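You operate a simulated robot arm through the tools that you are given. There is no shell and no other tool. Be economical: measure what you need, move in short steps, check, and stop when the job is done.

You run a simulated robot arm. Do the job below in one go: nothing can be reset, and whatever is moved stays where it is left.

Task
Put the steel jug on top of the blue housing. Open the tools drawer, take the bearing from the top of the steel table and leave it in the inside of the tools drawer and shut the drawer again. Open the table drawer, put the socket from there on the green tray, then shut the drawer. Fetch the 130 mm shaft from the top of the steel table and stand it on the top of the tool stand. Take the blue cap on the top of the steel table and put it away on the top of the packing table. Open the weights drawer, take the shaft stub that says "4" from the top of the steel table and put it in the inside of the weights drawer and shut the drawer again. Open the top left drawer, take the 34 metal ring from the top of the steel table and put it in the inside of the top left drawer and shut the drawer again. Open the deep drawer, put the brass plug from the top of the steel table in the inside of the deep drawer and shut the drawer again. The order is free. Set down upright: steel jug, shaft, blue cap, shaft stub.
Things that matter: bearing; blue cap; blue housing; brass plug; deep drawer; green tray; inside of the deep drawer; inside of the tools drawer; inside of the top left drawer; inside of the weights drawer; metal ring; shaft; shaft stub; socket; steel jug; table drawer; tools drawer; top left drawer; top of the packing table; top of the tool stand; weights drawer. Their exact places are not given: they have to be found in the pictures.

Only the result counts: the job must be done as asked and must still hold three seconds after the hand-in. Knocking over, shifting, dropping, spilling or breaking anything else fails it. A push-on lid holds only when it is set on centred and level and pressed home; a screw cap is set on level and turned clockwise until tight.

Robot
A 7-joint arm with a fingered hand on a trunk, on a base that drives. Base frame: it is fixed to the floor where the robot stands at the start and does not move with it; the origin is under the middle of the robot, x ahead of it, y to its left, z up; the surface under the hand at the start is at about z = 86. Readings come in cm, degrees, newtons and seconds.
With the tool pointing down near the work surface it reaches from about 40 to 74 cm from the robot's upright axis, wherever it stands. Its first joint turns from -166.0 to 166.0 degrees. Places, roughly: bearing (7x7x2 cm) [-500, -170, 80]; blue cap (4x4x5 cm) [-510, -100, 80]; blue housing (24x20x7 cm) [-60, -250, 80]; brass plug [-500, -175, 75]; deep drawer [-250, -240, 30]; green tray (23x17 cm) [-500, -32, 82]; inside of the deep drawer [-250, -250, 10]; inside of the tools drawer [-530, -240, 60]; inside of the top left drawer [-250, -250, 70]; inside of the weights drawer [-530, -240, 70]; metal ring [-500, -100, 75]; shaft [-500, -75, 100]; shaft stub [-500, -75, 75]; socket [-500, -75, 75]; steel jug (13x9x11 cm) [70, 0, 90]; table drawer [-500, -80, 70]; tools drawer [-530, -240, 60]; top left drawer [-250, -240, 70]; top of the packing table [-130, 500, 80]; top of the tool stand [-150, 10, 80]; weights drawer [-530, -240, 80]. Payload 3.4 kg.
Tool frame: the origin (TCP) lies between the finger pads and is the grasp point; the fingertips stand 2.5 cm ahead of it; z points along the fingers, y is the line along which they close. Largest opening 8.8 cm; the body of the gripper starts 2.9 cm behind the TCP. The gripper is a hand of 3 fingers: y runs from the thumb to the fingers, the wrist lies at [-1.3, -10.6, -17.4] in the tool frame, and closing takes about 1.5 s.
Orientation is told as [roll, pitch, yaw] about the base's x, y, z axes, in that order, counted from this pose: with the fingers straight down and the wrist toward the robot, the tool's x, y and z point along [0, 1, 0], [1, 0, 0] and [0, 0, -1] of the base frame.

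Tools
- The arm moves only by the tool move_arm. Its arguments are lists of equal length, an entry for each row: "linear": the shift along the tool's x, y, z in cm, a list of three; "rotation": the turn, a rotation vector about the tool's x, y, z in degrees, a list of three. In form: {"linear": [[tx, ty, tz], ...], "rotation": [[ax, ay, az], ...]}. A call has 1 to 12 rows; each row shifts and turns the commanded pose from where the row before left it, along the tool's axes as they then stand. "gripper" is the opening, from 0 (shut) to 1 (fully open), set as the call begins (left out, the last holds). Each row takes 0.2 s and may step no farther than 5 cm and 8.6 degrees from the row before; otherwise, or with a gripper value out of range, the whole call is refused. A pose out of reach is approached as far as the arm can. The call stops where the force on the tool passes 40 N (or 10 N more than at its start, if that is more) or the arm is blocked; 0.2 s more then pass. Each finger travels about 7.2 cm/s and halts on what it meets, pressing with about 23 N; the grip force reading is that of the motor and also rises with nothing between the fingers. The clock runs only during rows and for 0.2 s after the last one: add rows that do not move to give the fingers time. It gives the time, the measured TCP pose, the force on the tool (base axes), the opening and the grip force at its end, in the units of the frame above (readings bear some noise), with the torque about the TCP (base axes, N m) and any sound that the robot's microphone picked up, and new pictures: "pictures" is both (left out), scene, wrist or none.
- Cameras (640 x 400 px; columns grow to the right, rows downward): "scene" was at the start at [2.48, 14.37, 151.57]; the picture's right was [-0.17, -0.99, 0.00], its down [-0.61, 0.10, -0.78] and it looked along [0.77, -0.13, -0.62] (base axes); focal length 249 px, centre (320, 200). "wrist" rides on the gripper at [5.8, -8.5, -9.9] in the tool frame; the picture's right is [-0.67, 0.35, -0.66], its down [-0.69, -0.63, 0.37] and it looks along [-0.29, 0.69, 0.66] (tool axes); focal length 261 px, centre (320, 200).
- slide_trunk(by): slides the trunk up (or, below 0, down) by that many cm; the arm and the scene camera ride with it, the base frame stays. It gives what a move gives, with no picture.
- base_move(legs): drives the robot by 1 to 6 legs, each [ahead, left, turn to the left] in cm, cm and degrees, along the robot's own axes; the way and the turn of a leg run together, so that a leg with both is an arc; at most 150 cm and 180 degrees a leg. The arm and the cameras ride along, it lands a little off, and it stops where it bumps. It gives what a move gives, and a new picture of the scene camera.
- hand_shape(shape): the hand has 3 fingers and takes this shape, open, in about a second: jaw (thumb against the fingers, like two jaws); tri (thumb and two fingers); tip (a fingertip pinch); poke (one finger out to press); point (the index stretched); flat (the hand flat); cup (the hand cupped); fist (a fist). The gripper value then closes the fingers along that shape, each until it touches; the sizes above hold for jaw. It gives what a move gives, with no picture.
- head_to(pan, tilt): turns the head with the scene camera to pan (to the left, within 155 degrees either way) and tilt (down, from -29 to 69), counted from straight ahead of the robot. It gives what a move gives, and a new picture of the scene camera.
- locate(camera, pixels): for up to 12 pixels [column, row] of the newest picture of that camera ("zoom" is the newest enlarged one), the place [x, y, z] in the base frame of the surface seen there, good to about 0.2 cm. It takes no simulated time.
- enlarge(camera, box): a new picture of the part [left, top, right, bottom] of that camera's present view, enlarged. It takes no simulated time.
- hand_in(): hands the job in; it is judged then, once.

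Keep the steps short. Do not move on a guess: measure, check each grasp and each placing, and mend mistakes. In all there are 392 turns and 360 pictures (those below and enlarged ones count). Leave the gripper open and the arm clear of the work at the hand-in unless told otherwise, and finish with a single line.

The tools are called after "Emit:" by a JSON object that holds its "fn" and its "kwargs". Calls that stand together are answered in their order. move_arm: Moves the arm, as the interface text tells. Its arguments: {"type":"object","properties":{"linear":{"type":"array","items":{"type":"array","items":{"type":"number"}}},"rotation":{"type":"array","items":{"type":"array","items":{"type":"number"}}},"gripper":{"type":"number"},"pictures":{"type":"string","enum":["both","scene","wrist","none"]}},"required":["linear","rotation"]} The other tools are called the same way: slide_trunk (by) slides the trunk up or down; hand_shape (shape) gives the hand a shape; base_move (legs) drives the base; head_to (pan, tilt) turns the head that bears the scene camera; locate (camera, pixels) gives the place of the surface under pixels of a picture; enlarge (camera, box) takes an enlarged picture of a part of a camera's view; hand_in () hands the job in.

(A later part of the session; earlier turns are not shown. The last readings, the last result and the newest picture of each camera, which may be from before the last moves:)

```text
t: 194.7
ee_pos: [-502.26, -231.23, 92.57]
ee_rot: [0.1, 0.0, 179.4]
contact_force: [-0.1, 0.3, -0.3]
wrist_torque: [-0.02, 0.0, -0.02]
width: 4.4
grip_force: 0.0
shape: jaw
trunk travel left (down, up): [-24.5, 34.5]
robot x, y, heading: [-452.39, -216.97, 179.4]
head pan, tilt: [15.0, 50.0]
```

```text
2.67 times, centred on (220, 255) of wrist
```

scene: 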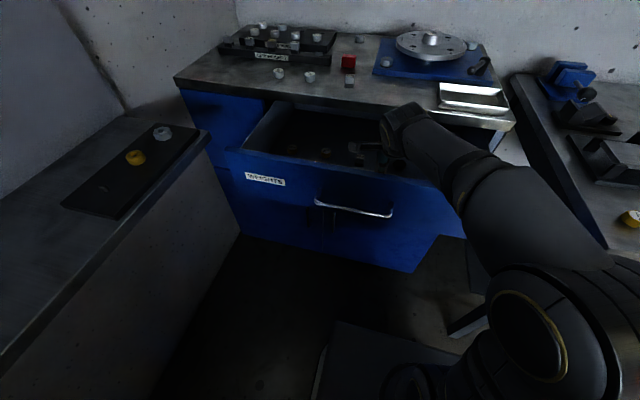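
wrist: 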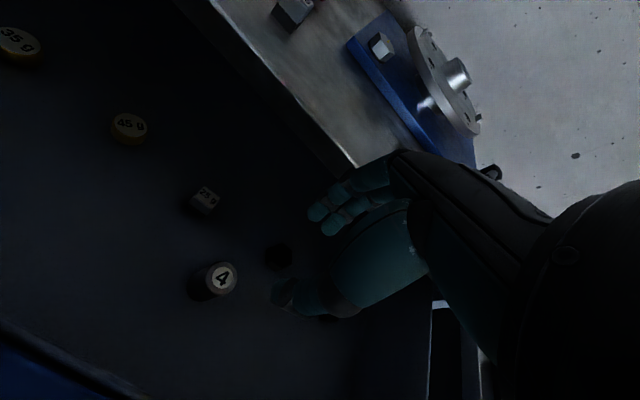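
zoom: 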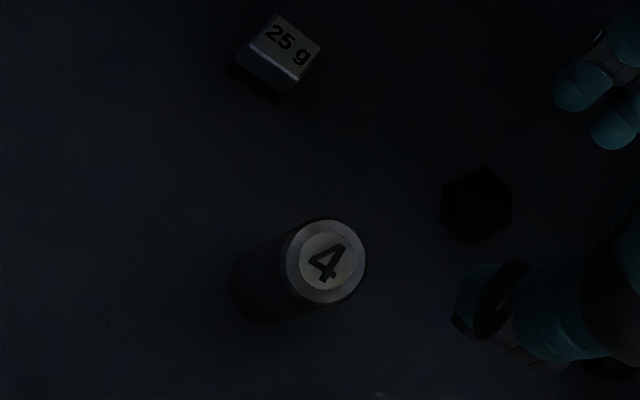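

Stub stands upright. I raise, back the base 10 cm for room, and prepare to shut the drawer by the handle.

Emit:
{"fn": "slide_trunk", "kwargs": {"by": 14}}

Emit:
{"fn": "base_move", "kwargs": {"legs": [[-11, 0, 0]]}}

Emit:
{"fn": "move_arm", "kwargs": {"linear": [[4.2, -2.5, 0], [0, -4, 0], [0, -4, 0], [0, 0, 0], [0, 0, 0], [0, 0, 0], [0, 0, 0], [0, 0, 0], [0, 0, 0]], "rotation": [[0, 0, 0], [0, 0, 0], [0, 0, 0], [-7.5, 0, 0], [-7.5, 0, 0], [-7.5, 0, 0], [-7.5, 0, 0], [-7.5, 0, 0], [-7.5, 0, 0]]}}

```text
t: 196.4
ee_pos: [-502.23, -231.2, 106.55]
ee_rot: [0.0, 0.0, 179.5]
contact_force: [0.4, 0.5, -0.2]
wrist_torque: [-0.02, -0.01, -0.01]
width: 4.35
grip_force: 0.0
shape: jaw
trunk travel left (down, up): [-38.5, 20.5]
robot x, y, heading: [-452.8, -216.64, 179.7]
head pan, tilt: [15.0, 50.0]
```

```text
t: 197.6
ee_pos: [-491.11, -231.22, 106.52]
ee_rot: [0.0, 0.0, 179.4]
contact_force: [-0.2, -0.7, -0.6]
wrist_torque: [0.02, -0.02, 0.03]
width: 4.35
grip_force: 0.1
shape: jaw
trunk travel left (down, up): [-38.5, 20.5]
robot x, y, heading: [-441.77, -216.68, 179.5]
head pan, tilt: [15.0, 50.0]
```

scene: 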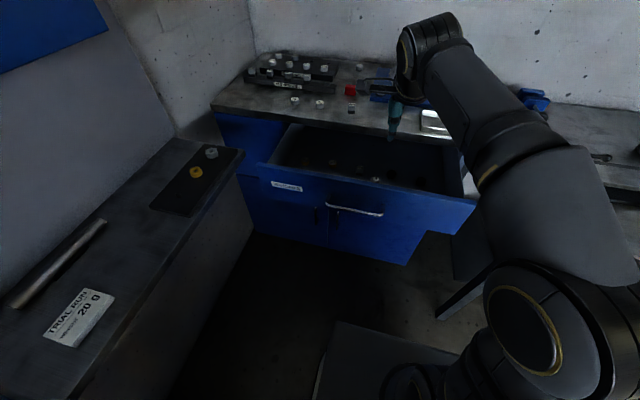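

```text
t: 199.7
ee_pos: [-483.13, -234.93, 100.84]
ee_rot: [3.3, -33.3, 177.3]
contact_force: [-0.2, -0.1, 0.2]
wrist_torque: [-0.02, 0.01, 0.01]
width: 4.39
grip_force: 0.1
shape: jaw
trunk travel left (down, up): [-38.5, 20.5]
robot x, y, heading: [-441.5, -216.91, 179.4]
head pan, tilt: [15.0, 50.0]
stopped in row 9: the arm was blocked; the commanded pose is now the measured one
```

scene: 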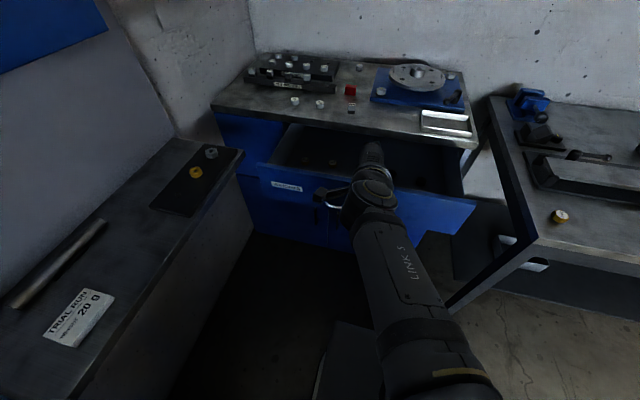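
wrist: 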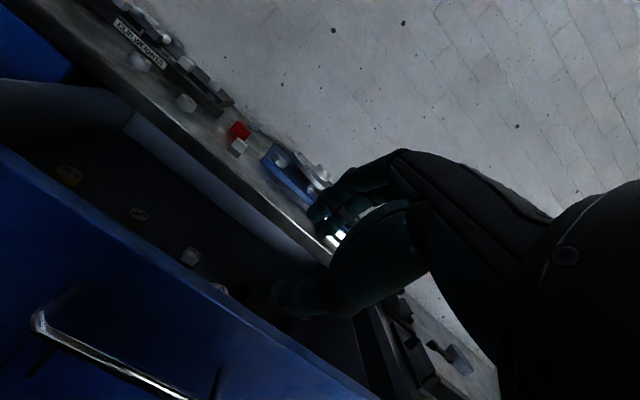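

The arm changed posture and stopped with no force. I continue the pitch gently.

Emit:
{"fn": "move_arm", "kwargs": {"linear": [[0, 0, -0.5], [0, 0, -0.5], [0, 0, 0]], "rotation": [[-5, 0, 0], [-5, 0, 0], [-2, 0, 0]], "pictures": "scene"}}

```text
t: 200.3
ee_pos: [-482.28, -237.7, 96.36]
ee_rot: [11.4, -29.8, 178.1]
contact_force: [0.5, -0.7, -0.1]
wrist_torque: [0.01, 0.02, -0.04]
width: 4.38
grip_force: 0.1
shape: jaw
trunk travel left (down, up): [-38.5, 20.5]
robot x, y, heading: [-441.56, -216.65, 179.3]
head pan, tilt: [15.0, 50.0]
stopped in row 3: the arm was blocked; the commanded pose is now the measured one
```

scene: 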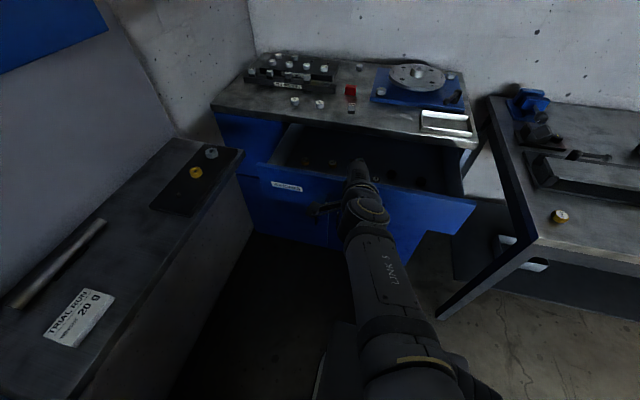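

It's drifting to an awkward posture. I raise the hand straight up to let the arm recover.

Emit:
{"fn": "move_arm", "kwargs": {"linear": [[0, 2, -3], [0, 2, -3], [0, 2, -3]], "rotation": [[0, 0, 0], [0, 0, 0], [0, 0, 0]], "pictures": "both"}}

```text
t: 201.1
ee_pos: [-483.01, -236.04, 107.0]
ee_rot: [11.2, -30.0, 178.0]
contact_force: [-0.4, 0.0, -0.1]
wrist_torque: [-0.04, -0.01, 0.0]
width: 4.39
grip_force: 0.0
shape: jaw
trunk travel left (down, up): [-38.5, 20.5]
robot x, y, heading: [-441.52, -216.79, 179.5]
head pan, tilt: [15.0, 50.0]
```

scene: 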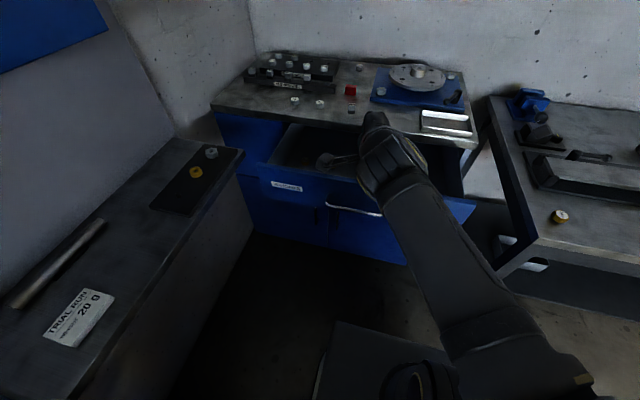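
wrist: 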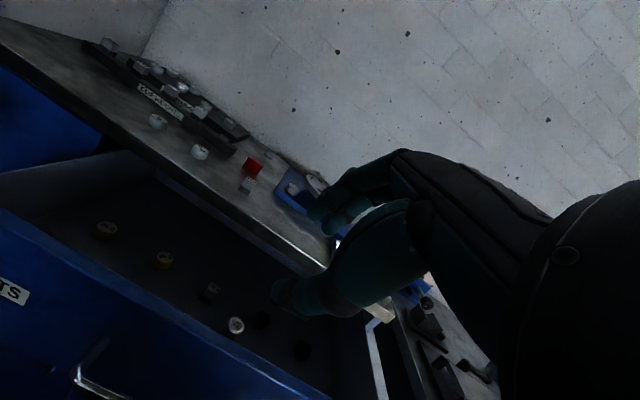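

I undo the roll, then shift the base 16 cm to the right (the earlier stance that worked).

Emit:
{"fn": "move_arm", "kwargs": {"linear": [[0, 0, 0], [0, 0, 0], [0, 0, 0]], "rotation": [[0, -5.6, 0], [0, -5.6, 0], [0, 0, 0]], "pictures": "none"}}

Emit:
{"fn": "base_move", "kwargs": {"legs": [[0, -14, 0]]}}

```text
t: 201.9
ee_pos: [-483.03, -235.98, 106.95]
ee_rot: [0.0, -30.0, 178.0]
contact_force: [0.3, -0.4, 0.4]
wrist_torque: [-0.01, -0.02, 0.03]
width: 4.37
grip_force: 0.1
shape: jaw
trunk travel left (down, up): [-38.5, 20.5]
robot x, y, heading: [-441.62, -217.02, 179.5]
head pan, tilt: [15.0, 50.0]
```

```text
t: 203.2
ee_pos: [-483.02, -221.84, 107.01]
ee_rot: [0.1, -30.0, 178.0]
contact_force: [-0.2, -0.4, 0.4]
wrist_torque: [-0.01, -0.01, -0.01]
width: 4.34
grip_force: 0.1
shape: jaw
trunk travel left (down, up): [-38.5, 20.5]
robot x, y, heading: [-441.38, -202.44, 179.5]
head pan, tilt: [15.0, 50.0]
```

scene: 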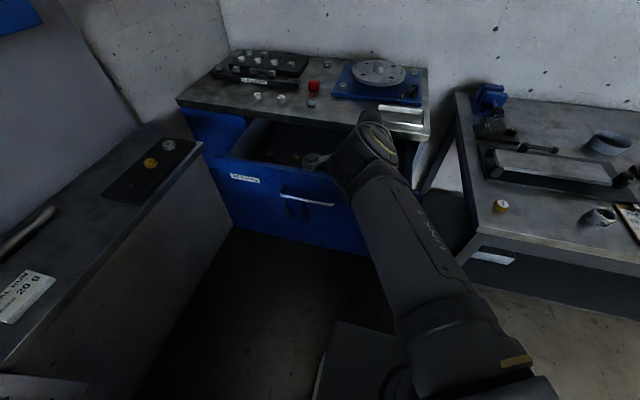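

Emit:
{"fn": "move_arm", "kwargs": {"linear": [[4.5, 0, 0], [4.6, 0, 0], [4.6, 0, 0], [0, 0, 0], [0, 0, 0], [0, 0, 0]], "rotation": [[0, 0, 0], [0, 0, 0], [0, 0, 0], [-5, 0, 0], [-5, 0, 0], [-5, 0, 0]], "pictures": "both"}}

```text
t: 204.5
ee_pos: [-485.6, -233.37, 106.58]
ee_rot: [10.1, -31.5, 172.2]
contact_force: [0.2, -0.2, 0.3]
wrist_torque: [0.01, 0.0, -0.02]
width: 4.37
grip_force: 0.1
shape: jaw
trunk travel left (down, up): [-38.5, 20.5]
robot x, y, heading: [-441.49, -202.7, 179.3]
head pan, tilt: [15.0, 50.0]
stopped in row 6: the arm was blocked; the commanded pose is now the measured one
```

scene: 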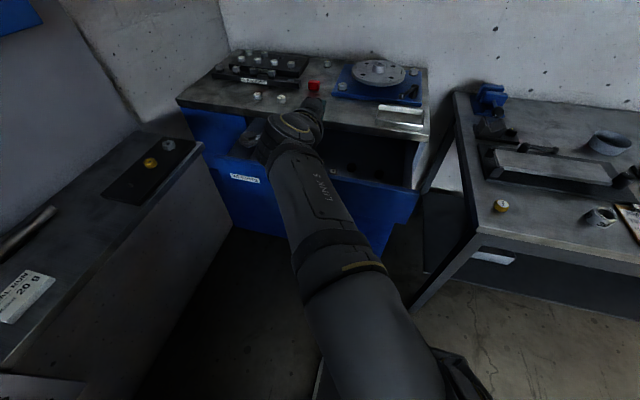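
wrist: 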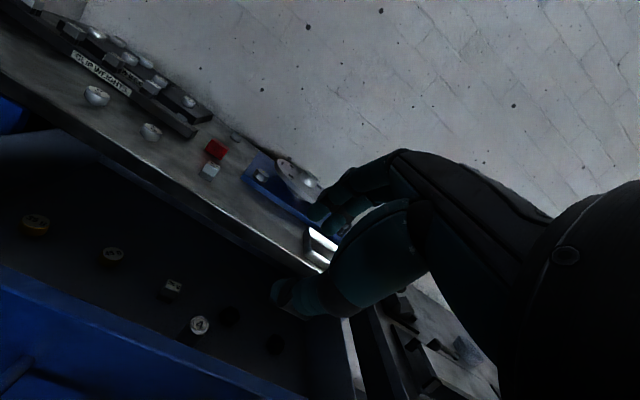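

The arm is in a folded branch because the trunk is low. I level the hand, move it forward, and raise the trunk.

Emit:
{"fn": "move_arm", "kwargs": {"linear": [[0, 0, 0], [0, 0, 0], [0, 0, 0], [0, 0, 0], [0, 0, 0], [0, 0, 0], [0, 0, 0]], "rotation": [[0, -5, 0], [0, -5, 0], [7.9, 0, 0], [7.9, 0, 0], [7.9, 0, 0], [7.9, 0, 0], [0, 0, -7.3]], "pictures": "none"}}

Emit:
{"fn": "slide_trunk", "kwargs": {"by": 10}}

Emit:
{"fn": "move_arm", "kwargs": {"linear": [[0, 4, 0], [0, 4, 0], [0, 2, 2], [0, 0, 4], [0, 0, 4]], "rotation": [[0, 0, 0], [0, 0, 0], [0, 0, 0], [0, 0, 0], [0, 0, 0]], "pictures": "scene"}}

```text
t: 206.1
ee_pos: [-485.42, -233.46, 106.62]
ee_rot: [-0.1, 0.2, 179.7]
contact_force: [-0.2, -0.2, 0.2]
wrist_torque: [0.03, 0.03, 0.02]
width: 4.38
grip_force: 0.1
shape: jaw
trunk travel left (down, up): [-38.5, 20.5]
robot x, y, heading: [-441.25, -202.88, 179.4]
head pan, tilt: [15.0, 50.0]
```

```text
t: 207.4
ee_pos: [-485.49, -233.59, 116.51]
ee_rot: [-0.1, 0.1, 179.7]
contact_force: [0.0, -0.4, 0.2]
wrist_torque: [0.02, 0.02, 0.04]
width: 4.38
grip_force: 0.0
shape: jaw
trunk travel left (down, up): [-48.5, 10.5]
robot x, y, heading: [-441.5, -202.68, 179.5]
head pan, tilt: [15.0, 50.0]
```

```text
t: 208.6
ee_pos: [-495.48, -233.38, 106.31]
ee_rot: [-0.2, 0.1, 179.6]
contact_force: [0.7, 0.0, -0.5]
wrist_torque: [0.03, 0.03, 0.0]
width: 4.41
grip_force: 0.0
shape: jaw
trunk travel left (down, up): [-48.5, 10.5]
robot x, y, heading: [-441.52, -203.01, 179.9]
head pan, tilt: [15.0, 50.0]
```

scene: 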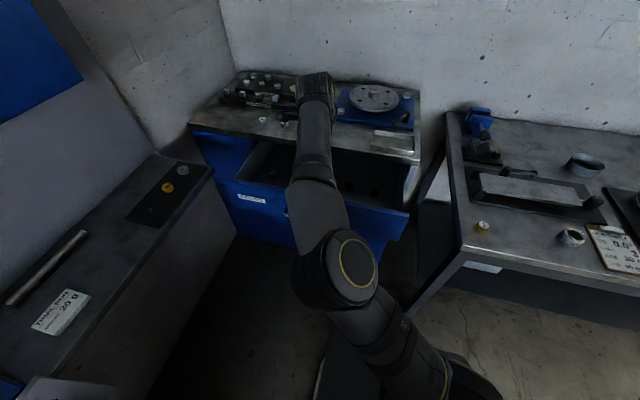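

Posture is better. Now pitch here, then move back.

Emit:
{"fn": "move_arm", "kwargs": {"linear": [[0, 0, 0], [0, 0, 0], [0, 0, 0], [0, 0, 0], [0, 0, 0], [0, 0, 0]], "rotation": [[-7.5, 0, 0], [-7.5, 0, 0], [-7.5, 0, 0], [-7.5, 0, 0], [-7.5, 0, 0], [-7.5, 0, 0]], "pictures": "scene"}}

```text
t: 210.0
ee_pos: [-495.5, -233.38, 106.59]
ee_rot: [-0.1, -45.1, 179.9]
contact_force: [0.6, 0.5, -0.8]
wrist_torque: [-0.02, 0.01, 0.02]
width: 4.37
grip_force: 0.1
shape: jaw
trunk travel left (down, up): [-48.5, 10.5]
robot x, y, heading: [-441.44, -202.61, 179.4]
head pan, tilt: [15.0, 50.0]
```

scene: 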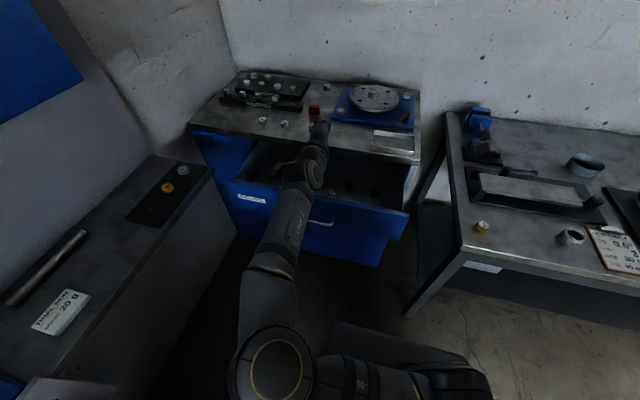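

Back the base 13 cm, so the hand comes in front of the handle, then lower the trunk.

Emit:
{"fn": "base_move", "kwargs": {"legs": [[-13, 0, 0]]}}

Emit:
{"fn": "slide_trunk", "kwargs": {"by": -16}}

Emit:
{"fn": "move_arm", "kwargs": {"linear": [[1.5, 0, 0], [0, 0, 0]], "rotation": [[0, 0, 0], [0, 0, 0]], "pictures": "both"}}

```text
t: 211.3
ee_pos: [-482.39, -233.66, 106.49]
ee_rot: [-0.2, -45.0, 179.8]
contact_force: [-0.4, -0.4, -0.3]
wrist_torque: [-0.01, 0.03, 0.01]
width: 4.37
grip_force: 0.2
shape: jaw
trunk travel left (down, up): [-48.5, 10.5]
robot x, y, heading: [-428.47, -202.79, 179.4]
head pan, tilt: [15.0, 50.0]
```

scene: 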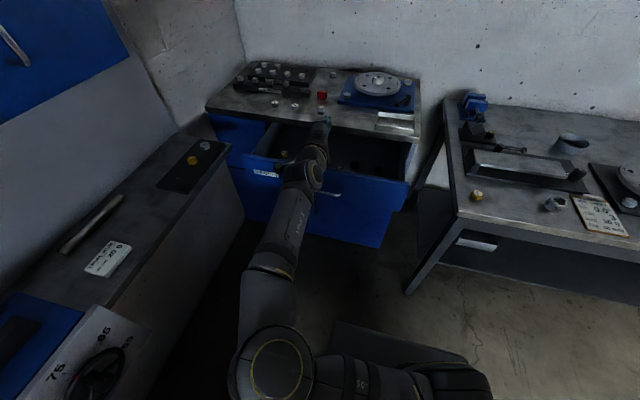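

```text
t: 213.1
ee_pos: [-482.44, -233.54, 90.49]
ee_rot: [-0.1, -45.0, 179.8]
contact_force: [0.5, -0.9, 0.4]
wrist_torque: [-0.01, 0.01, -0.01]
width: 4.37
grip_force: 0.1
shape: jaw
trunk travel left (down, up): [-32.5, 26.5]
robot x, y, heading: [-428.51, -202.65, 179.6]
head pan, tilt: [15.0, 50.0]
```

```text
t: 213.7
ee_pos: [-482.56, -235.15, 90.55]
ee_rot: [-0.2, -44.9, 179.9]
contact_force: [0.9, 0.6, 0.9]
wrist_torque: [0.0, -0.02, 0.0]
width: 4.36
grip_force: 0.1
shape: jaw
trunk travel left (down, up): [-32.5, 26.5]
robot x, y, heading: [-428.61, -203.22, 179.5]
head pan, tilt: [15.0, 50.0]
```

scene: 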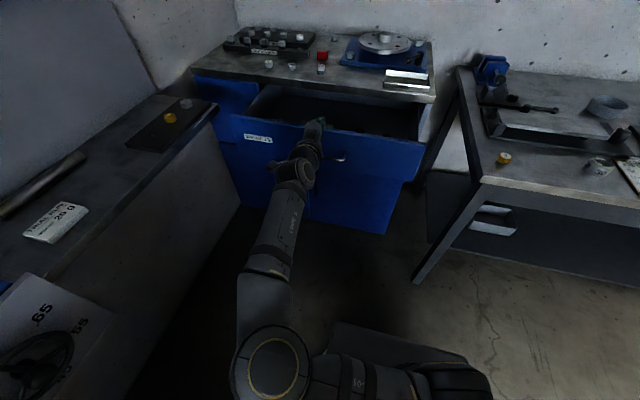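
wrist: 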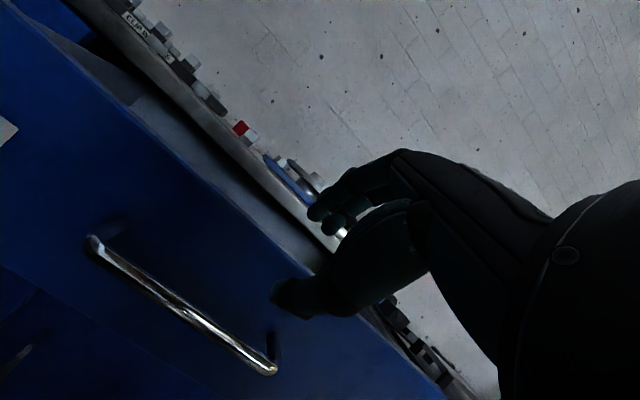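

Emit:
{"fn": "locate", "kwargs": {"camera": "wrist", "pixels": [[140, 280], [190, 315], [235, 348], [285, 300]]}}

```text
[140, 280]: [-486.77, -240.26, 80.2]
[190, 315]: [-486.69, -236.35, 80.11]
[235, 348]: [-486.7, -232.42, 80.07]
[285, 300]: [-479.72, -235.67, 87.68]
```

Emit:
{"fn": "move_arm", "kwargs": {"linear": [[0, -2.2, 0], [0, -2.15, 0], [0, 0, 3], [0, 0, 3], [0, 0, 2.4], [0, 0, 1.3], [0, 0, 0]], "rotation": [[0, 0, 0], [0, 0, 0], [0, 0, 0], [0, 0, 0], [0, 0, 0], [0, 0, 0], [0, 0, 0]], "pictures": "wrist"}}

Emit:
{"fn": "move_arm", "kwargs": {"linear": [[0, 0, 0], [0, 0, 0], [0, 0, 0], [0, 0, 0], [0, 0, 0], [0, 0, 0]], "rotation": [[0, 0, 0], [0, 0, 0], [0, 0, 0], [0, 0, 0], [0, 0, 0], [0, 0, 0]], "gripper": 0, "pictures": "none"}}

```text
t: 215.3
ee_pos: [-486.23, -235.1, 80.58]
ee_rot: [-0.1, -44.9, 179.8]
contact_force: [0.5, -0.2, -0.1]
wrist_torque: [0.02, -0.01, 0.01]
width: 4.4
grip_force: 0.0
shape: jaw
trunk travel left (down, up): [-32.5, 26.5]
robot x, y, heading: [-428.27, -202.94, 179.6]
head pan, tilt: [15.0, 50.0]
```

wrist: 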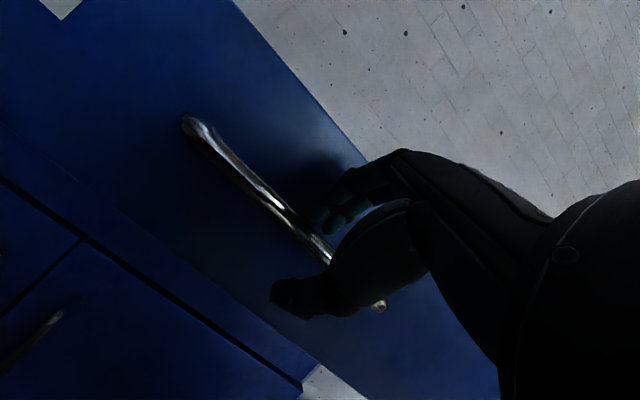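

```text
t: 216.7
ee_pos: [-486.25, -234.98, 80.52]
ee_rot: [-0.3, -44.9, 179.7]
contact_force: [-0.3, 0.1, -10.8]
wrist_torque: [-0.03, -0.13, -0.02]
width: 0.43
grip_force: 22.5
shape: jaw
trunk travel left (down, up): [-32.5, 26.5]
robot x, y, heading: [-428.1, -202.99, 179.5]
head pan, tilt: [15.0, 50.0]
```

Gripped. I push it shut: base 14 cm ahead, then the rest with the arm gently.

Emit:
{"fn": "base_move", "kwargs": {"legs": [[14, 0, 0]]}}

Emit:
{"fn": "move_arm", "kwargs": {"linear": [[0, 0.7, 0.7], [0, 0.7, 0.7], [0, 0.7, 0.7], [0, 0.7, 0.7], [0, 0.7, 0.7], [0, 0.7, 0.7], [0, 0.7, 0.7], [0, 0.5, 0.5], [0, 0.3, 0.3], [0, 0.3, 0.3], [0, 0, 0]], "rotation": [[0, 0, 0], [0, 0, 0], [0, 0, 0], [0, 0, 0], [0, 0, 0], [0, 0, 0], [0, 0, 0], [0, 0, 0], [0, 0, 0], [0, 0, 0], [0, 0, 0]], "pictures": "scene"}}

```text
t: 218.0
ee_pos: [-500.47, -234.87, 80.38]
ee_rot: [-0.3, -44.9, 179.7]
contact_force: [-0.1, -6.7, -11.7]
wrist_torque: [-0.04, -0.08, 0.08]
width: 0.43
grip_force: 22.4
shape: jaw
trunk travel left (down, up): [-32.5, 26.5]
robot x, y, heading: [-442.28, -202.41, 179.4]
head pan, tilt: [15.0, 50.0]
```

scene: 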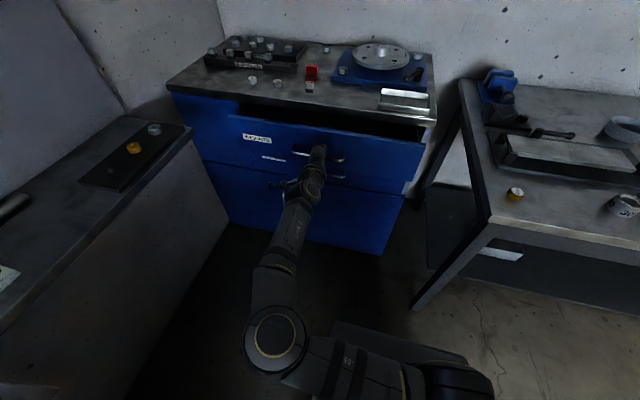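

```text
t: 220.4
ee_pos: [-508.87, -234.85, 80.36]
ee_rot: [-0.2, -44.7, 179.9]
contact_force: [-3.5, -5.9, -15.0]
wrist_torque: [-0.03, -0.13, 0.04]
width: 0.46
grip_force: 22.8
shape: jaw
trunk travel left (down, up): [-32.5, 26.5]
robot x, y, heading: [-442.65, -202.65, 179.6]
head pan, tilt: [15.0, 50.0]
```

scene: 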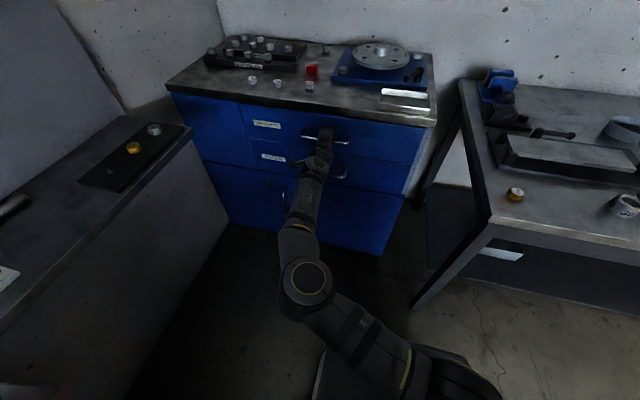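

Emit:
{"fn": "move_arm", "kwargs": {"linear": [[0, 0.3, 0.3], [0, 0.2, 0.2], [0, 0, 0]], "rotation": [[0, 0, 0], [0, 0, 0], [0, 0, 0]], "pictures": "scene"}}

Emit:
{"fn": "locate", "kwargs": {"camera": "scene", "pixels": [[260, 112], [300, 118], [390, 145], [390, 165], [230, 150]]}}

```text
t: 221.2
ee_pos: [-509.53, -234.84, 80.44]
ee_rot: [-0.3, -44.9, 179.8]
contact_force: [11.7, -4.6, -13.6]
wrist_torque: [-0.07, -0.2, 0.06]
width: 0.41
grip_force: 22.9
shape: jaw
trunk travel left (down, up): [-32.5, 26.5]
robot x, y, heading: [-442.53, -202.79, 179.4]
head pan, tilt: [15.0, 50.0]
```

scene: 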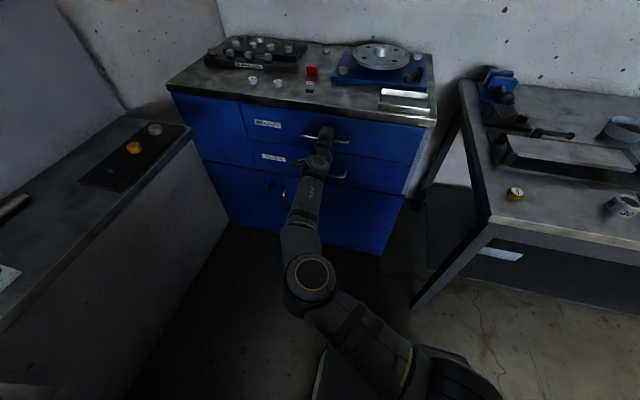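

```text
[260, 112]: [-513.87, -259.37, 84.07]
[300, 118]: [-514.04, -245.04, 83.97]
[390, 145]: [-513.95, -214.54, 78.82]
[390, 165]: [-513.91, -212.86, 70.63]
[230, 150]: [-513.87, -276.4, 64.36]
```

Both drawers flush; the stop was felt. Release and retreat, then drive right toward the table drawer.

Emit:
{"fn": "move_arm", "kwargs": {"linear": [[0, 0, 0], [0, 0, 0], [0, 0, 0], [0, 0, -3], [0, 0, -4], [0, 0, -4]], "rotation": [[0, 0, 0], [0, 0, 0], [0, 0, 0], [0, 0, 0], [0, 0, 0], [0, 0, 0]], "gripper": 0.5, "pictures": "none"}}

Emit:
{"fn": "base_move", "kwargs": {"legs": [[-20, 0, 0]]}}

Emit:
{"fn": "slide_trunk", "kwargs": {"by": 22}}

Emit:
{"fn": "base_move", "kwargs": {"legs": [[0, -95, 0]]}}

Emit:
{"fn": "head_to", "kwargs": {"pan": -15, "tilt": 45}}

```text
t: 222.6
ee_pos: [-501.68, -234.93, 88.45]
ee_rot: [-0.1, -44.9, 179.7]
contact_force: [-0.6, -0.6, 0.1]
wrist_torque: [0.02, 0.02, -0.02]
width: 4.37
grip_force: 0.1
shape: jaw
trunk travel left (down, up): [-32.5, 26.5]
robot x, y, heading: [-442.37, -202.67, 179.3]
head pan, tilt: [15.0, 50.0]
```

```text
t: 224.2
ee_pos: [-481.22, -235.24, 88.4]
ee_rot: [-0.2, -44.9, 179.9]
contact_force: [0.7, 0.1, -0.6]
wrist_torque: [-0.03, 0.0, 0.01]
width: 4.36
grip_force: 0.1
shape: jaw
trunk travel left (down, up): [-32.5, 26.5]
robot x, y, heading: [-422.15, -202.73, 179.7]
head pan, tilt: [15.0, 50.0]
```

scene: 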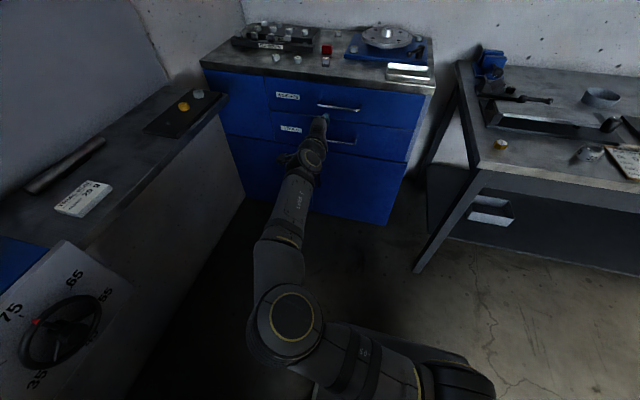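

```text
t: 226.6
ee_pos: [-481.26, -235.34, 110.44]
ee_rot: [-0.2, -45.0, 179.9]
contact_force: [0.3, 0.6, 0.3]
wrist_torque: [0.05, 0.02, -0.01]
width: 4.36
grip_force: 0.0
shape: jaw
trunk travel left (down, up): [-54.5, 4.5]
robot x, y, heading: [-422.43, -203.0, 179.6]
head pan, tilt: [15.0, 50.0]
```

```text
t: 231.6
ee_pos: [-480.41, -139.46, 110.41]
ee_rot: [-0.3, -45.0, 180.1]
contact_force: [0.7, 0.2, 0.2]
wrist_torque: [-0.02, 0.02, -0.01]
width: 4.38
grip_force: 0.0
shape: jaw
trunk travel left (down, up): [-54.5, 4.5]
robot x, y, heading: [-421.53, -107.23, 180.2]
head pan, tilt: [15.0, 50.0]
```

scene: 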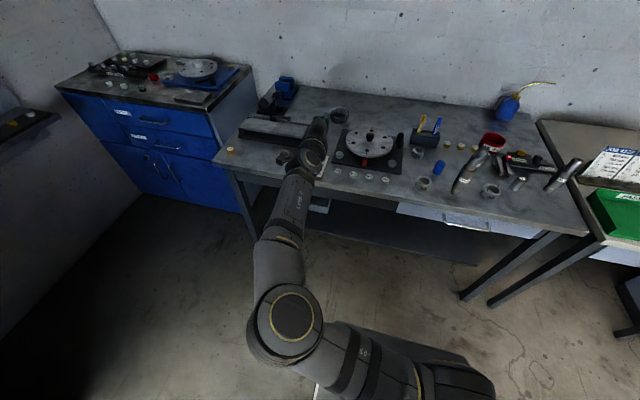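

```text
t: 232.5
ee_pos: [-480.45, -139.57, 110.45]
ee_rot: [-0.2, -44.8, 180.0]
contact_force: [-0.7, 0.1, -0.2]
wrist_torque: [0.01, -0.02, 0.02]
width: 4.38
grip_force: 0.0
shape: jaw
trunk travel left (down, up): [-54.5, 4.5]
robot x, y, heading: [-421.44, -106.75, 179.4]
head pan, tilt: [-15.0, 45.0]
```

scene: 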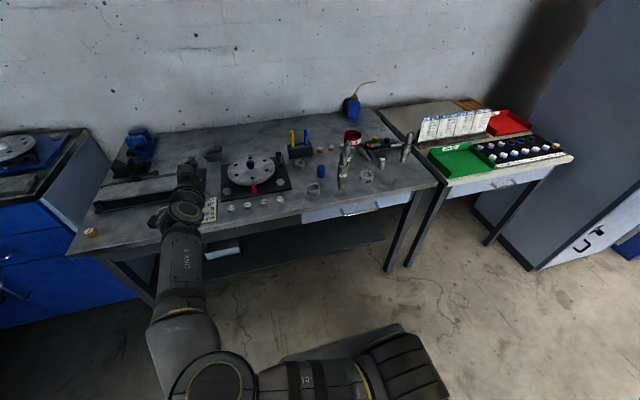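

I measure the table drawer's handle and edges.

Emit:
{"fn": "locate", "kwargs": {"camera": "scene", "pixels": [[343, 214], [360, 211], [376, 208], [310, 215], [400, 198], [360, 200], [305, 225], [455, 165], [470, 145], [435, 150]]}}

Emit:
{"fn": "enlarge", "kwargs": {"camera": "scene", "box": [290, 170, 450, 250]}}

```text
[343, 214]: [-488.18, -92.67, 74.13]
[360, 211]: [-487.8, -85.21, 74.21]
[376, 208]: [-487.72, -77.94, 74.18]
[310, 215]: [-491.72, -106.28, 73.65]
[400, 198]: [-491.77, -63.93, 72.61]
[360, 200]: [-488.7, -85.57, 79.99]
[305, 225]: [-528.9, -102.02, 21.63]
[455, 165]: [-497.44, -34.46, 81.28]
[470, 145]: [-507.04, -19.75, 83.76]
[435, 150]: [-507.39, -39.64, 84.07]
```

```text
4.00 times, centred on (370, 210) of scene
```

zoom: 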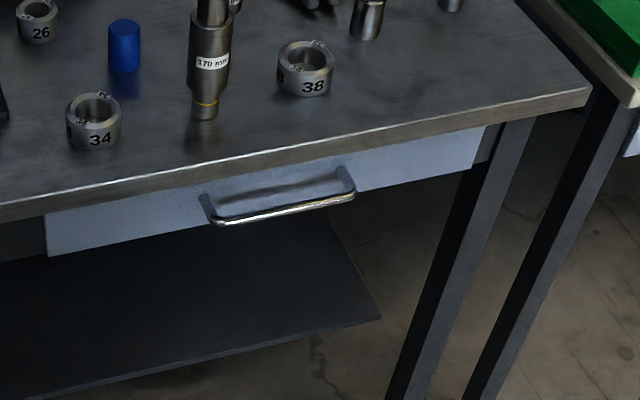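

Bar at (−487.9, z 74.1), table edge just above it, so I pitch flatter (−65°). Then drive so the handle is ahead-left.

Emit:
{"fn": "move_arm", "kwargs": {"linear": [[0, 0, 0], [0, 0, 0], [0, 0, 0], [0, 0, 0]], "rotation": [[-6.7, 0, 0], [-6.7, 0, 0], [-6.7, 0, 0], [0, 0, 0]], "pictures": "none"}}

Emit:
{"fn": "base_move", "kwargs": {"legs": [[-9, -54, 0]]}}

Emit:
{"fn": "slide_trunk", "kwargs": {"by": -30}}

Emit:
{"fn": "move_arm", "kwargs": {"linear": [[0, 0, 0]], "rotation": [[0, 0, 0]]}}

```text
t: 233.5
ee_pos: [-480.65, -138.65, 110.13]
ee_rot: [-0.2, -56.0, 177.9]
contact_force: [0.2, 0.3, -0.1]
wrist_torque: [0.02, -0.02, 0.01]
width: 4.37
grip_force: 0.2
shape: jaw
out of reach, approached as far as the arm can: row 2, 3
trunk travel left (down, up): [-54.5, 4.5]
robot x, y, heading: [-421.45, -106.92, 179.7]
head pan, tilt: [-15.0, 45.0]
```

```text
t: 236.7
ee_pos: [-471.25, -84.01, 110.06]
ee_rot: [-0.2, -56.1, 178.0]
contact_force: [0.1, -0.8, -0.4]
wrist_torque: [0.01, 0.02, 0.02]
width: 4.35
grip_force: 0.0
shape: jaw
trunk travel left (down, up): [-54.5, 4.5]
robot x, y, heading: [-411.98, -52.51, 179.8]
head pan, tilt: [-15.0, 45.0]
```

scene: 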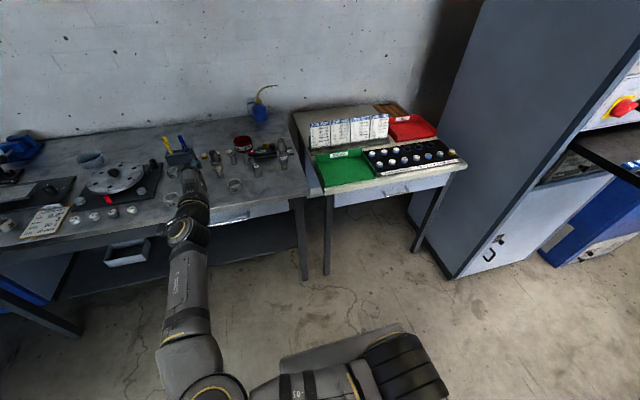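

```text
t: 239.7
ee_pos: [-471.32, -84.0, 80.07]
ee_rot: [-0.3, -56.0, 178.1]
contact_force: [-0.3, -0.2, -0.2]
wrist_torque: [-0.02, 0.0, 0.01]
width: 4.37
grip_force: 0.0
shape: jaw
trunk travel left (down, up): [-24.5, 34.5]
robot x, y, heading: [-412.23, -52.53, 179.9]
head pan, tilt: [-15.0, 45.0]
```

```text
t: 240.1
ee_pos: [-471.36, -84.11, 80.1]
ee_rot: [-0.2, -56.0, 177.9]
contact_force: [0.4, -0.1, 0.0]
wrist_torque: [-0.02, -0.02, 0.0]
width: 4.35
grip_force: 0.0
shape: jaw
trunk travel left (down, up): [-24.5, 34.5]
robot x, y, heading: [-412.35, -51.89, 179.7]
head pan, tilt: [-15.0, 45.0]
```

scene: 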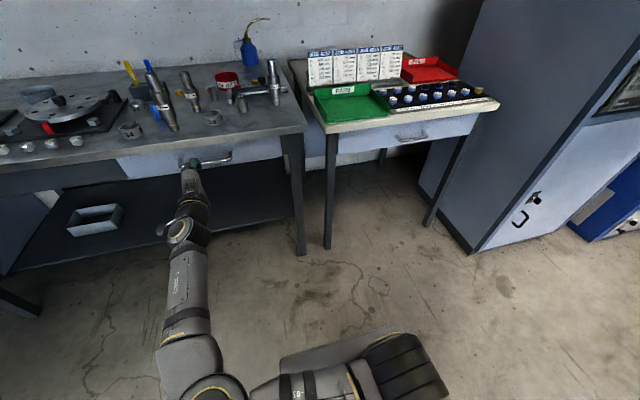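
wrist: 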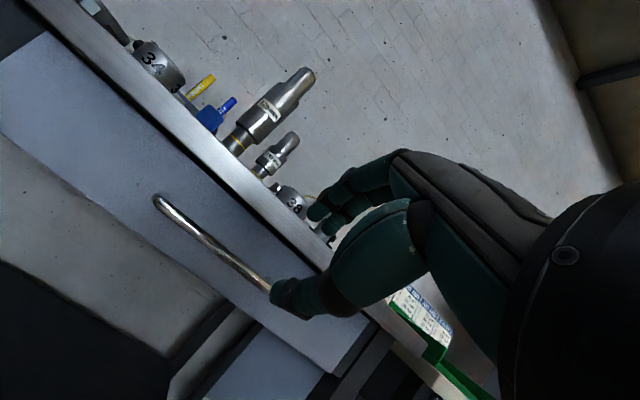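

Pitch −56° suffices. Drive 10 cm ahead and check the bar once more.

Emit:
{"fn": "base_move", "kwargs": {"legs": [[9.5, 0, 0]]}}

Emit:
{"fn": "move_arm", "kwargs": {"linear": [[0, -1.2, 0], [0, 0, 0]], "rotation": [[0, 0, 0], [0, 0, 0]], "gripper": 0.42, "pictures": "wrist"}}

```text
t: 241.2
ee_pos: [-480.89, -83.84, 80.15]
ee_rot: [-0.1, -56.0, 177.8]
contact_force: [0.4, 0.2, -0.8]
wrist_torque: [-0.03, -0.02, 0.03]
width: 4.36
grip_force: 0.1
shape: jaw
trunk travel left (down, up): [-24.5, 34.5]
robot x, y, heading: [-421.69, -52.29, 179.9]
head pan, tilt: [-15.0, 45.0]
```

scene: 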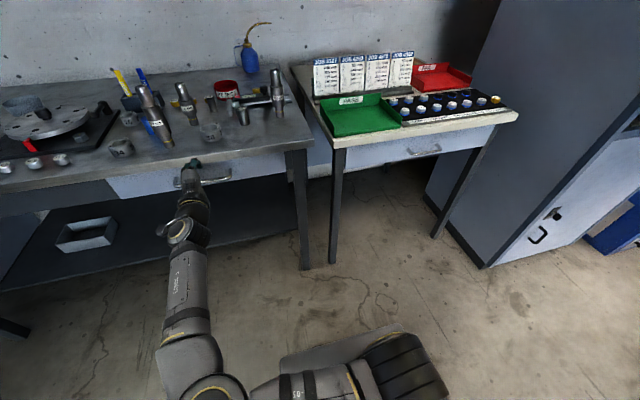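

```text
t: 241.8
ee_pos: [-480.24, -83.9, 79.11]
ee_rot: [-0.3, -55.9, 177.9]
contact_force: [-0.2, -0.9, -0.2]
wrist_torque: [0.02, -0.03, 0.01]
width: 3.77
grip_force: 0.1
shape: jaw
trunk travel left (down, up): [-24.5, 34.5]
robot x, y, heading: [-421.87, -51.9, 179.7]
head pan, tilt: [-15.0, 45.0]
```

wrist: 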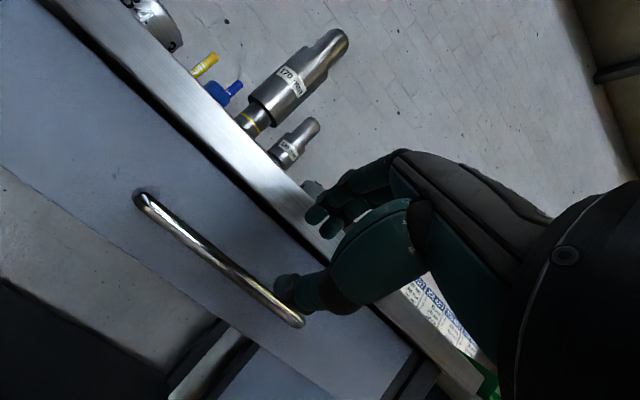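

Emit:
{"fn": "locate", "kwargs": {"camera": "wrist", "pixels": [[165, 220], [205, 253], [245, 283], [285, 290], [320, 220], [300, 235], [240, 175]]}}

```text
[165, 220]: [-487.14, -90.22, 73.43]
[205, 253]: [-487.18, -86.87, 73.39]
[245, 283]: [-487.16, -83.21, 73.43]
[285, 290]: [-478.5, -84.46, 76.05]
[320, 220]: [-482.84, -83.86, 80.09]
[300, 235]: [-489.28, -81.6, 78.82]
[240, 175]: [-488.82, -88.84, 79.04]
```

Emit:
{"fn": "move_arm", "kwargs": {"linear": [[1, -0.4, 2], [0, 0, 2.5], [0, 0, 2], [0, 0, 1.2], [0, 0, 0.6], [0, 0, 0]], "rotation": [[0, 0, 0], [0, 0, 0], [0, 0, 0], [0, 0, 0], [0, 0, 0], [0, 0, 0]], "pictures": "wrist"}}

Emit:
{"fn": "move_arm", "kwargs": {"linear": [[0, 0, 0], [0, 0, 0], [0, 0, 0], [0, 0, 0], [0, 0, 0], [0, 0, 0]], "rotation": [[0, 0, 0], [0, 0, 0], [0, 0, 0], [0, 0, 0], [0, 0, 0], [0, 0, 0]], "gripper": 0, "pictures": "none"}}

```text
t: 243.2
ee_pos: [-487.02, -84.63, 74.19]
ee_rot: [-0.3, -56.0, 178.0]
contact_force: [5.4, -1.3, -3.1]
wrist_torque: [-0.03, 0.18, -0.04]
width: 3.66
grip_force: 0.0
shape: jaw
trunk travel left (down, up): [-24.5, 34.5]
robot x, y, heading: [-421.83, -51.98, 179.7]
head pan, tilt: [-15.0, 45.0]
```

wrist: 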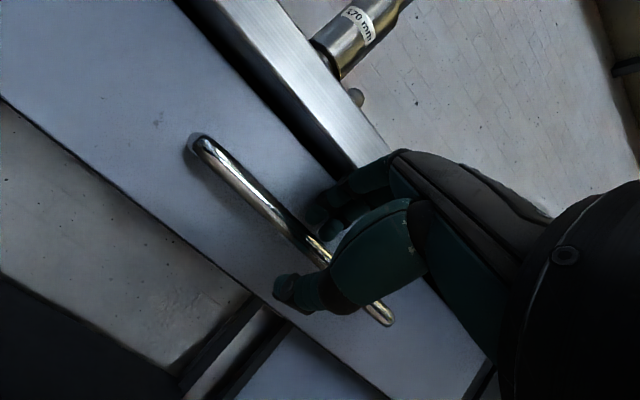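

```text
t: 244.7
ee_pos: [-487.08, -84.51, 74.03]
ee_rot: [-0.2, -55.9, 178.0]
contact_force: [0.5, 1.1, -9.0]
wrist_torque: [-0.1, -0.06, -0.08]
width: 0.49
grip_force: 22.7
shape: jaw
trunk travel left (down, up): [-24.5, 34.5]
robot x, y, heading: [-421.87, -52.17, 179.7]
head pan, tilt: [-15.0, 45.0]
```

Gripped the bar. Pull the drawer open by backing 20 cm.

Emit:
{"fn": "base_move", "kwargs": {"legs": [[-20, 0, 0]]}}

```text
t: 246.3
ee_pos: [-466.83, -84.77, 74.19]
ee_rot: [-0.2, -55.9, 178.1]
contact_force: [0.2, 8.2, -10.3]
wrist_torque: [-0.03, -0.14, -0.17]
width: 0.38
grip_force: 23.2
shape: jaw
trunk travel left (down, up): [-24.5, 34.5]
robot x, y, heading: [-401.38, -52.29, 179.6]
head pan, tilt: [-15.0, 45.0]
```

scene: 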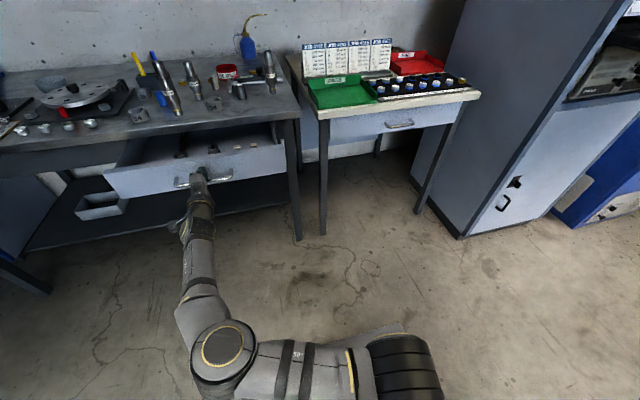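

Open 20 cm. Release, back off and raise; then look into the drawer.

Emit:
{"fn": "move_arm", "kwargs": {"linear": [[0, 0, 0], [0, 0, 0], [0, 0, 0], [0, 0, -3], [0, 0, -4], [0, 1, -3]], "rotation": [[0, 0, 0], [0, 0, 0], [0, 0, 0], [0, 0, 0], [0, 0, 0], [0, 0, 0]], "gripper": 0.5, "pictures": "none"}}

Emit:
{"fn": "slide_trunk", "kwargs": {"by": 34}}

Emit:
{"fn": "move_arm", "kwargs": {"linear": [[0, 0, 0], [0, 0, 0], [0, 0, 0], [0, 0, 0], [0, 0, 0], [0, 0, 0], [0, 0, 0], [0, 0, 0]], "rotation": [[7, 0, 0], [7, 0, 0], [7, 0, 0], [7, 0, 0], [7, 0, 0], [7, 0, 0], [7, 0, 0], [7, 0, 0]], "pictures": "both"}}

```text
t: 247.7
ee_pos: [-458.9, -85.26, 80.74]
ee_rot: [-0.2, -56.0, 178.0]
contact_force: [0.0, 0.5, -0.5]
wrist_torque: [-0.01, 0.03, 0.02]
width: 4.37
grip_force: 0.2
shape: jaw
trunk travel left (down, up): [-24.5, 34.5]
robot x, y, heading: [-401.78, -52.11, 179.5]
head pan, tilt: [-15.0, 45.0]
```

```text
t: 251.0
ee_pos: [-458.9, -85.25, 114.72]
ee_rot: [-0.2, -56.0, 178.1]
contact_force: [-0.1, 0.1, -0.7]
wrist_torque: [-0.01, 0.0, 0.0]
width: 4.34
grip_force: 0.0
shape: jaw
trunk travel left (down, up): [-58.5, 0.5]
robot x, y, heading: [-401.26, -52.16, 179.6]
head pan, tilt: [-15.0, 45.0]
```

```text
t: 252.8
ee_pos: [-458.98, -85.22, 114.48]
ee_rot: [0.0, 0.3, 177.9]
contact_force: [0.0, 0.6, 0.2]
wrist_torque: [0.0, 0.04, -0.03]
width: 4.38
grip_force: 0.0
shape: jaw
trunk travel left (down, up): [-58.5, 0.5]
robot x, y, heading: [-401.54, -52.11, 180.0]
head pan, tilt: [-15.0, 45.0]
```

scene: 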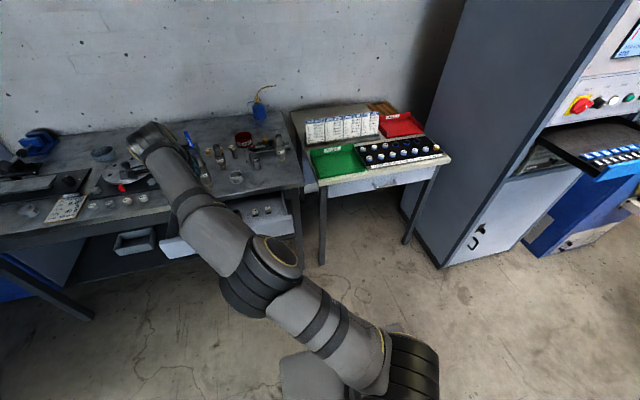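
wrist: 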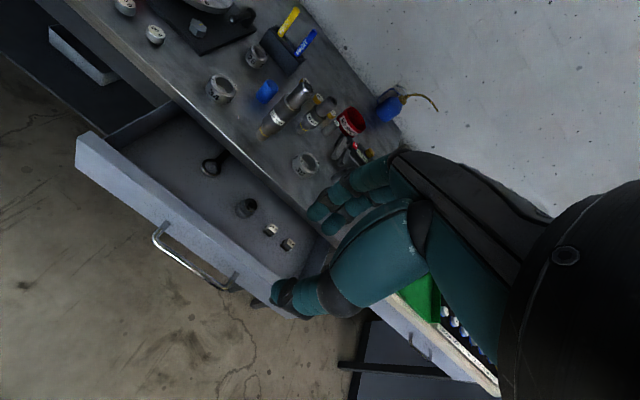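

Emit:
{"fn": "enlarge", "kwargs": {"camera": "wrist", "box": [150, 120, 350, 270]}}

Emit:
{"fn": "locate", "kwargs": {"camera": "wrist", "pixels": [[247, 208], [270, 231], [288, 244], [212, 165], [180, 170], [200, 240], [210, 205]]}}

```text
2.67 times, centred on (250, 195) of wrist
```

zoom: 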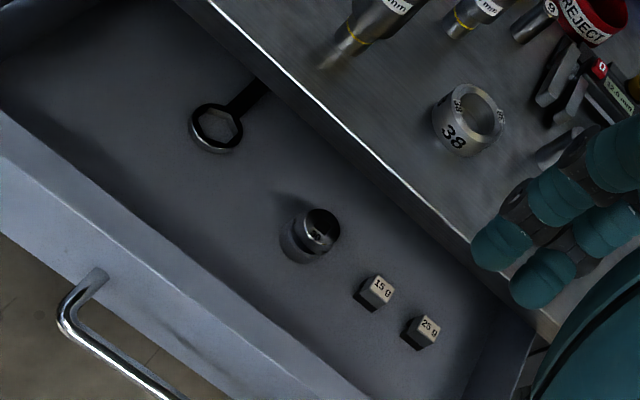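

```text
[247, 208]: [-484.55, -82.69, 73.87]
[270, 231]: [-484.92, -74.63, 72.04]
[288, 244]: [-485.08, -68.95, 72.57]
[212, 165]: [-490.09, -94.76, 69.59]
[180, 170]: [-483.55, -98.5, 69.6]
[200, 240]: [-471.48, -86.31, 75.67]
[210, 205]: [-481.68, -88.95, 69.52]
```

Emit:
{"fn": "locate", "kwargs": {"camera": "zoom", "pixels": [[302, 222], [339, 235], [325, 210], [314, 250], [285, 240], [320, 232], [300, 262]]}}

```text
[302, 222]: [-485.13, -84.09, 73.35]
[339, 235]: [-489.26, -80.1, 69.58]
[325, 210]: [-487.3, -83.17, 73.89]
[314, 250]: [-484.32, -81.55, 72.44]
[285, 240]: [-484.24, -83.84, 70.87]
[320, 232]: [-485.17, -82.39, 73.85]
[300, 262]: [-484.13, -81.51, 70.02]
```

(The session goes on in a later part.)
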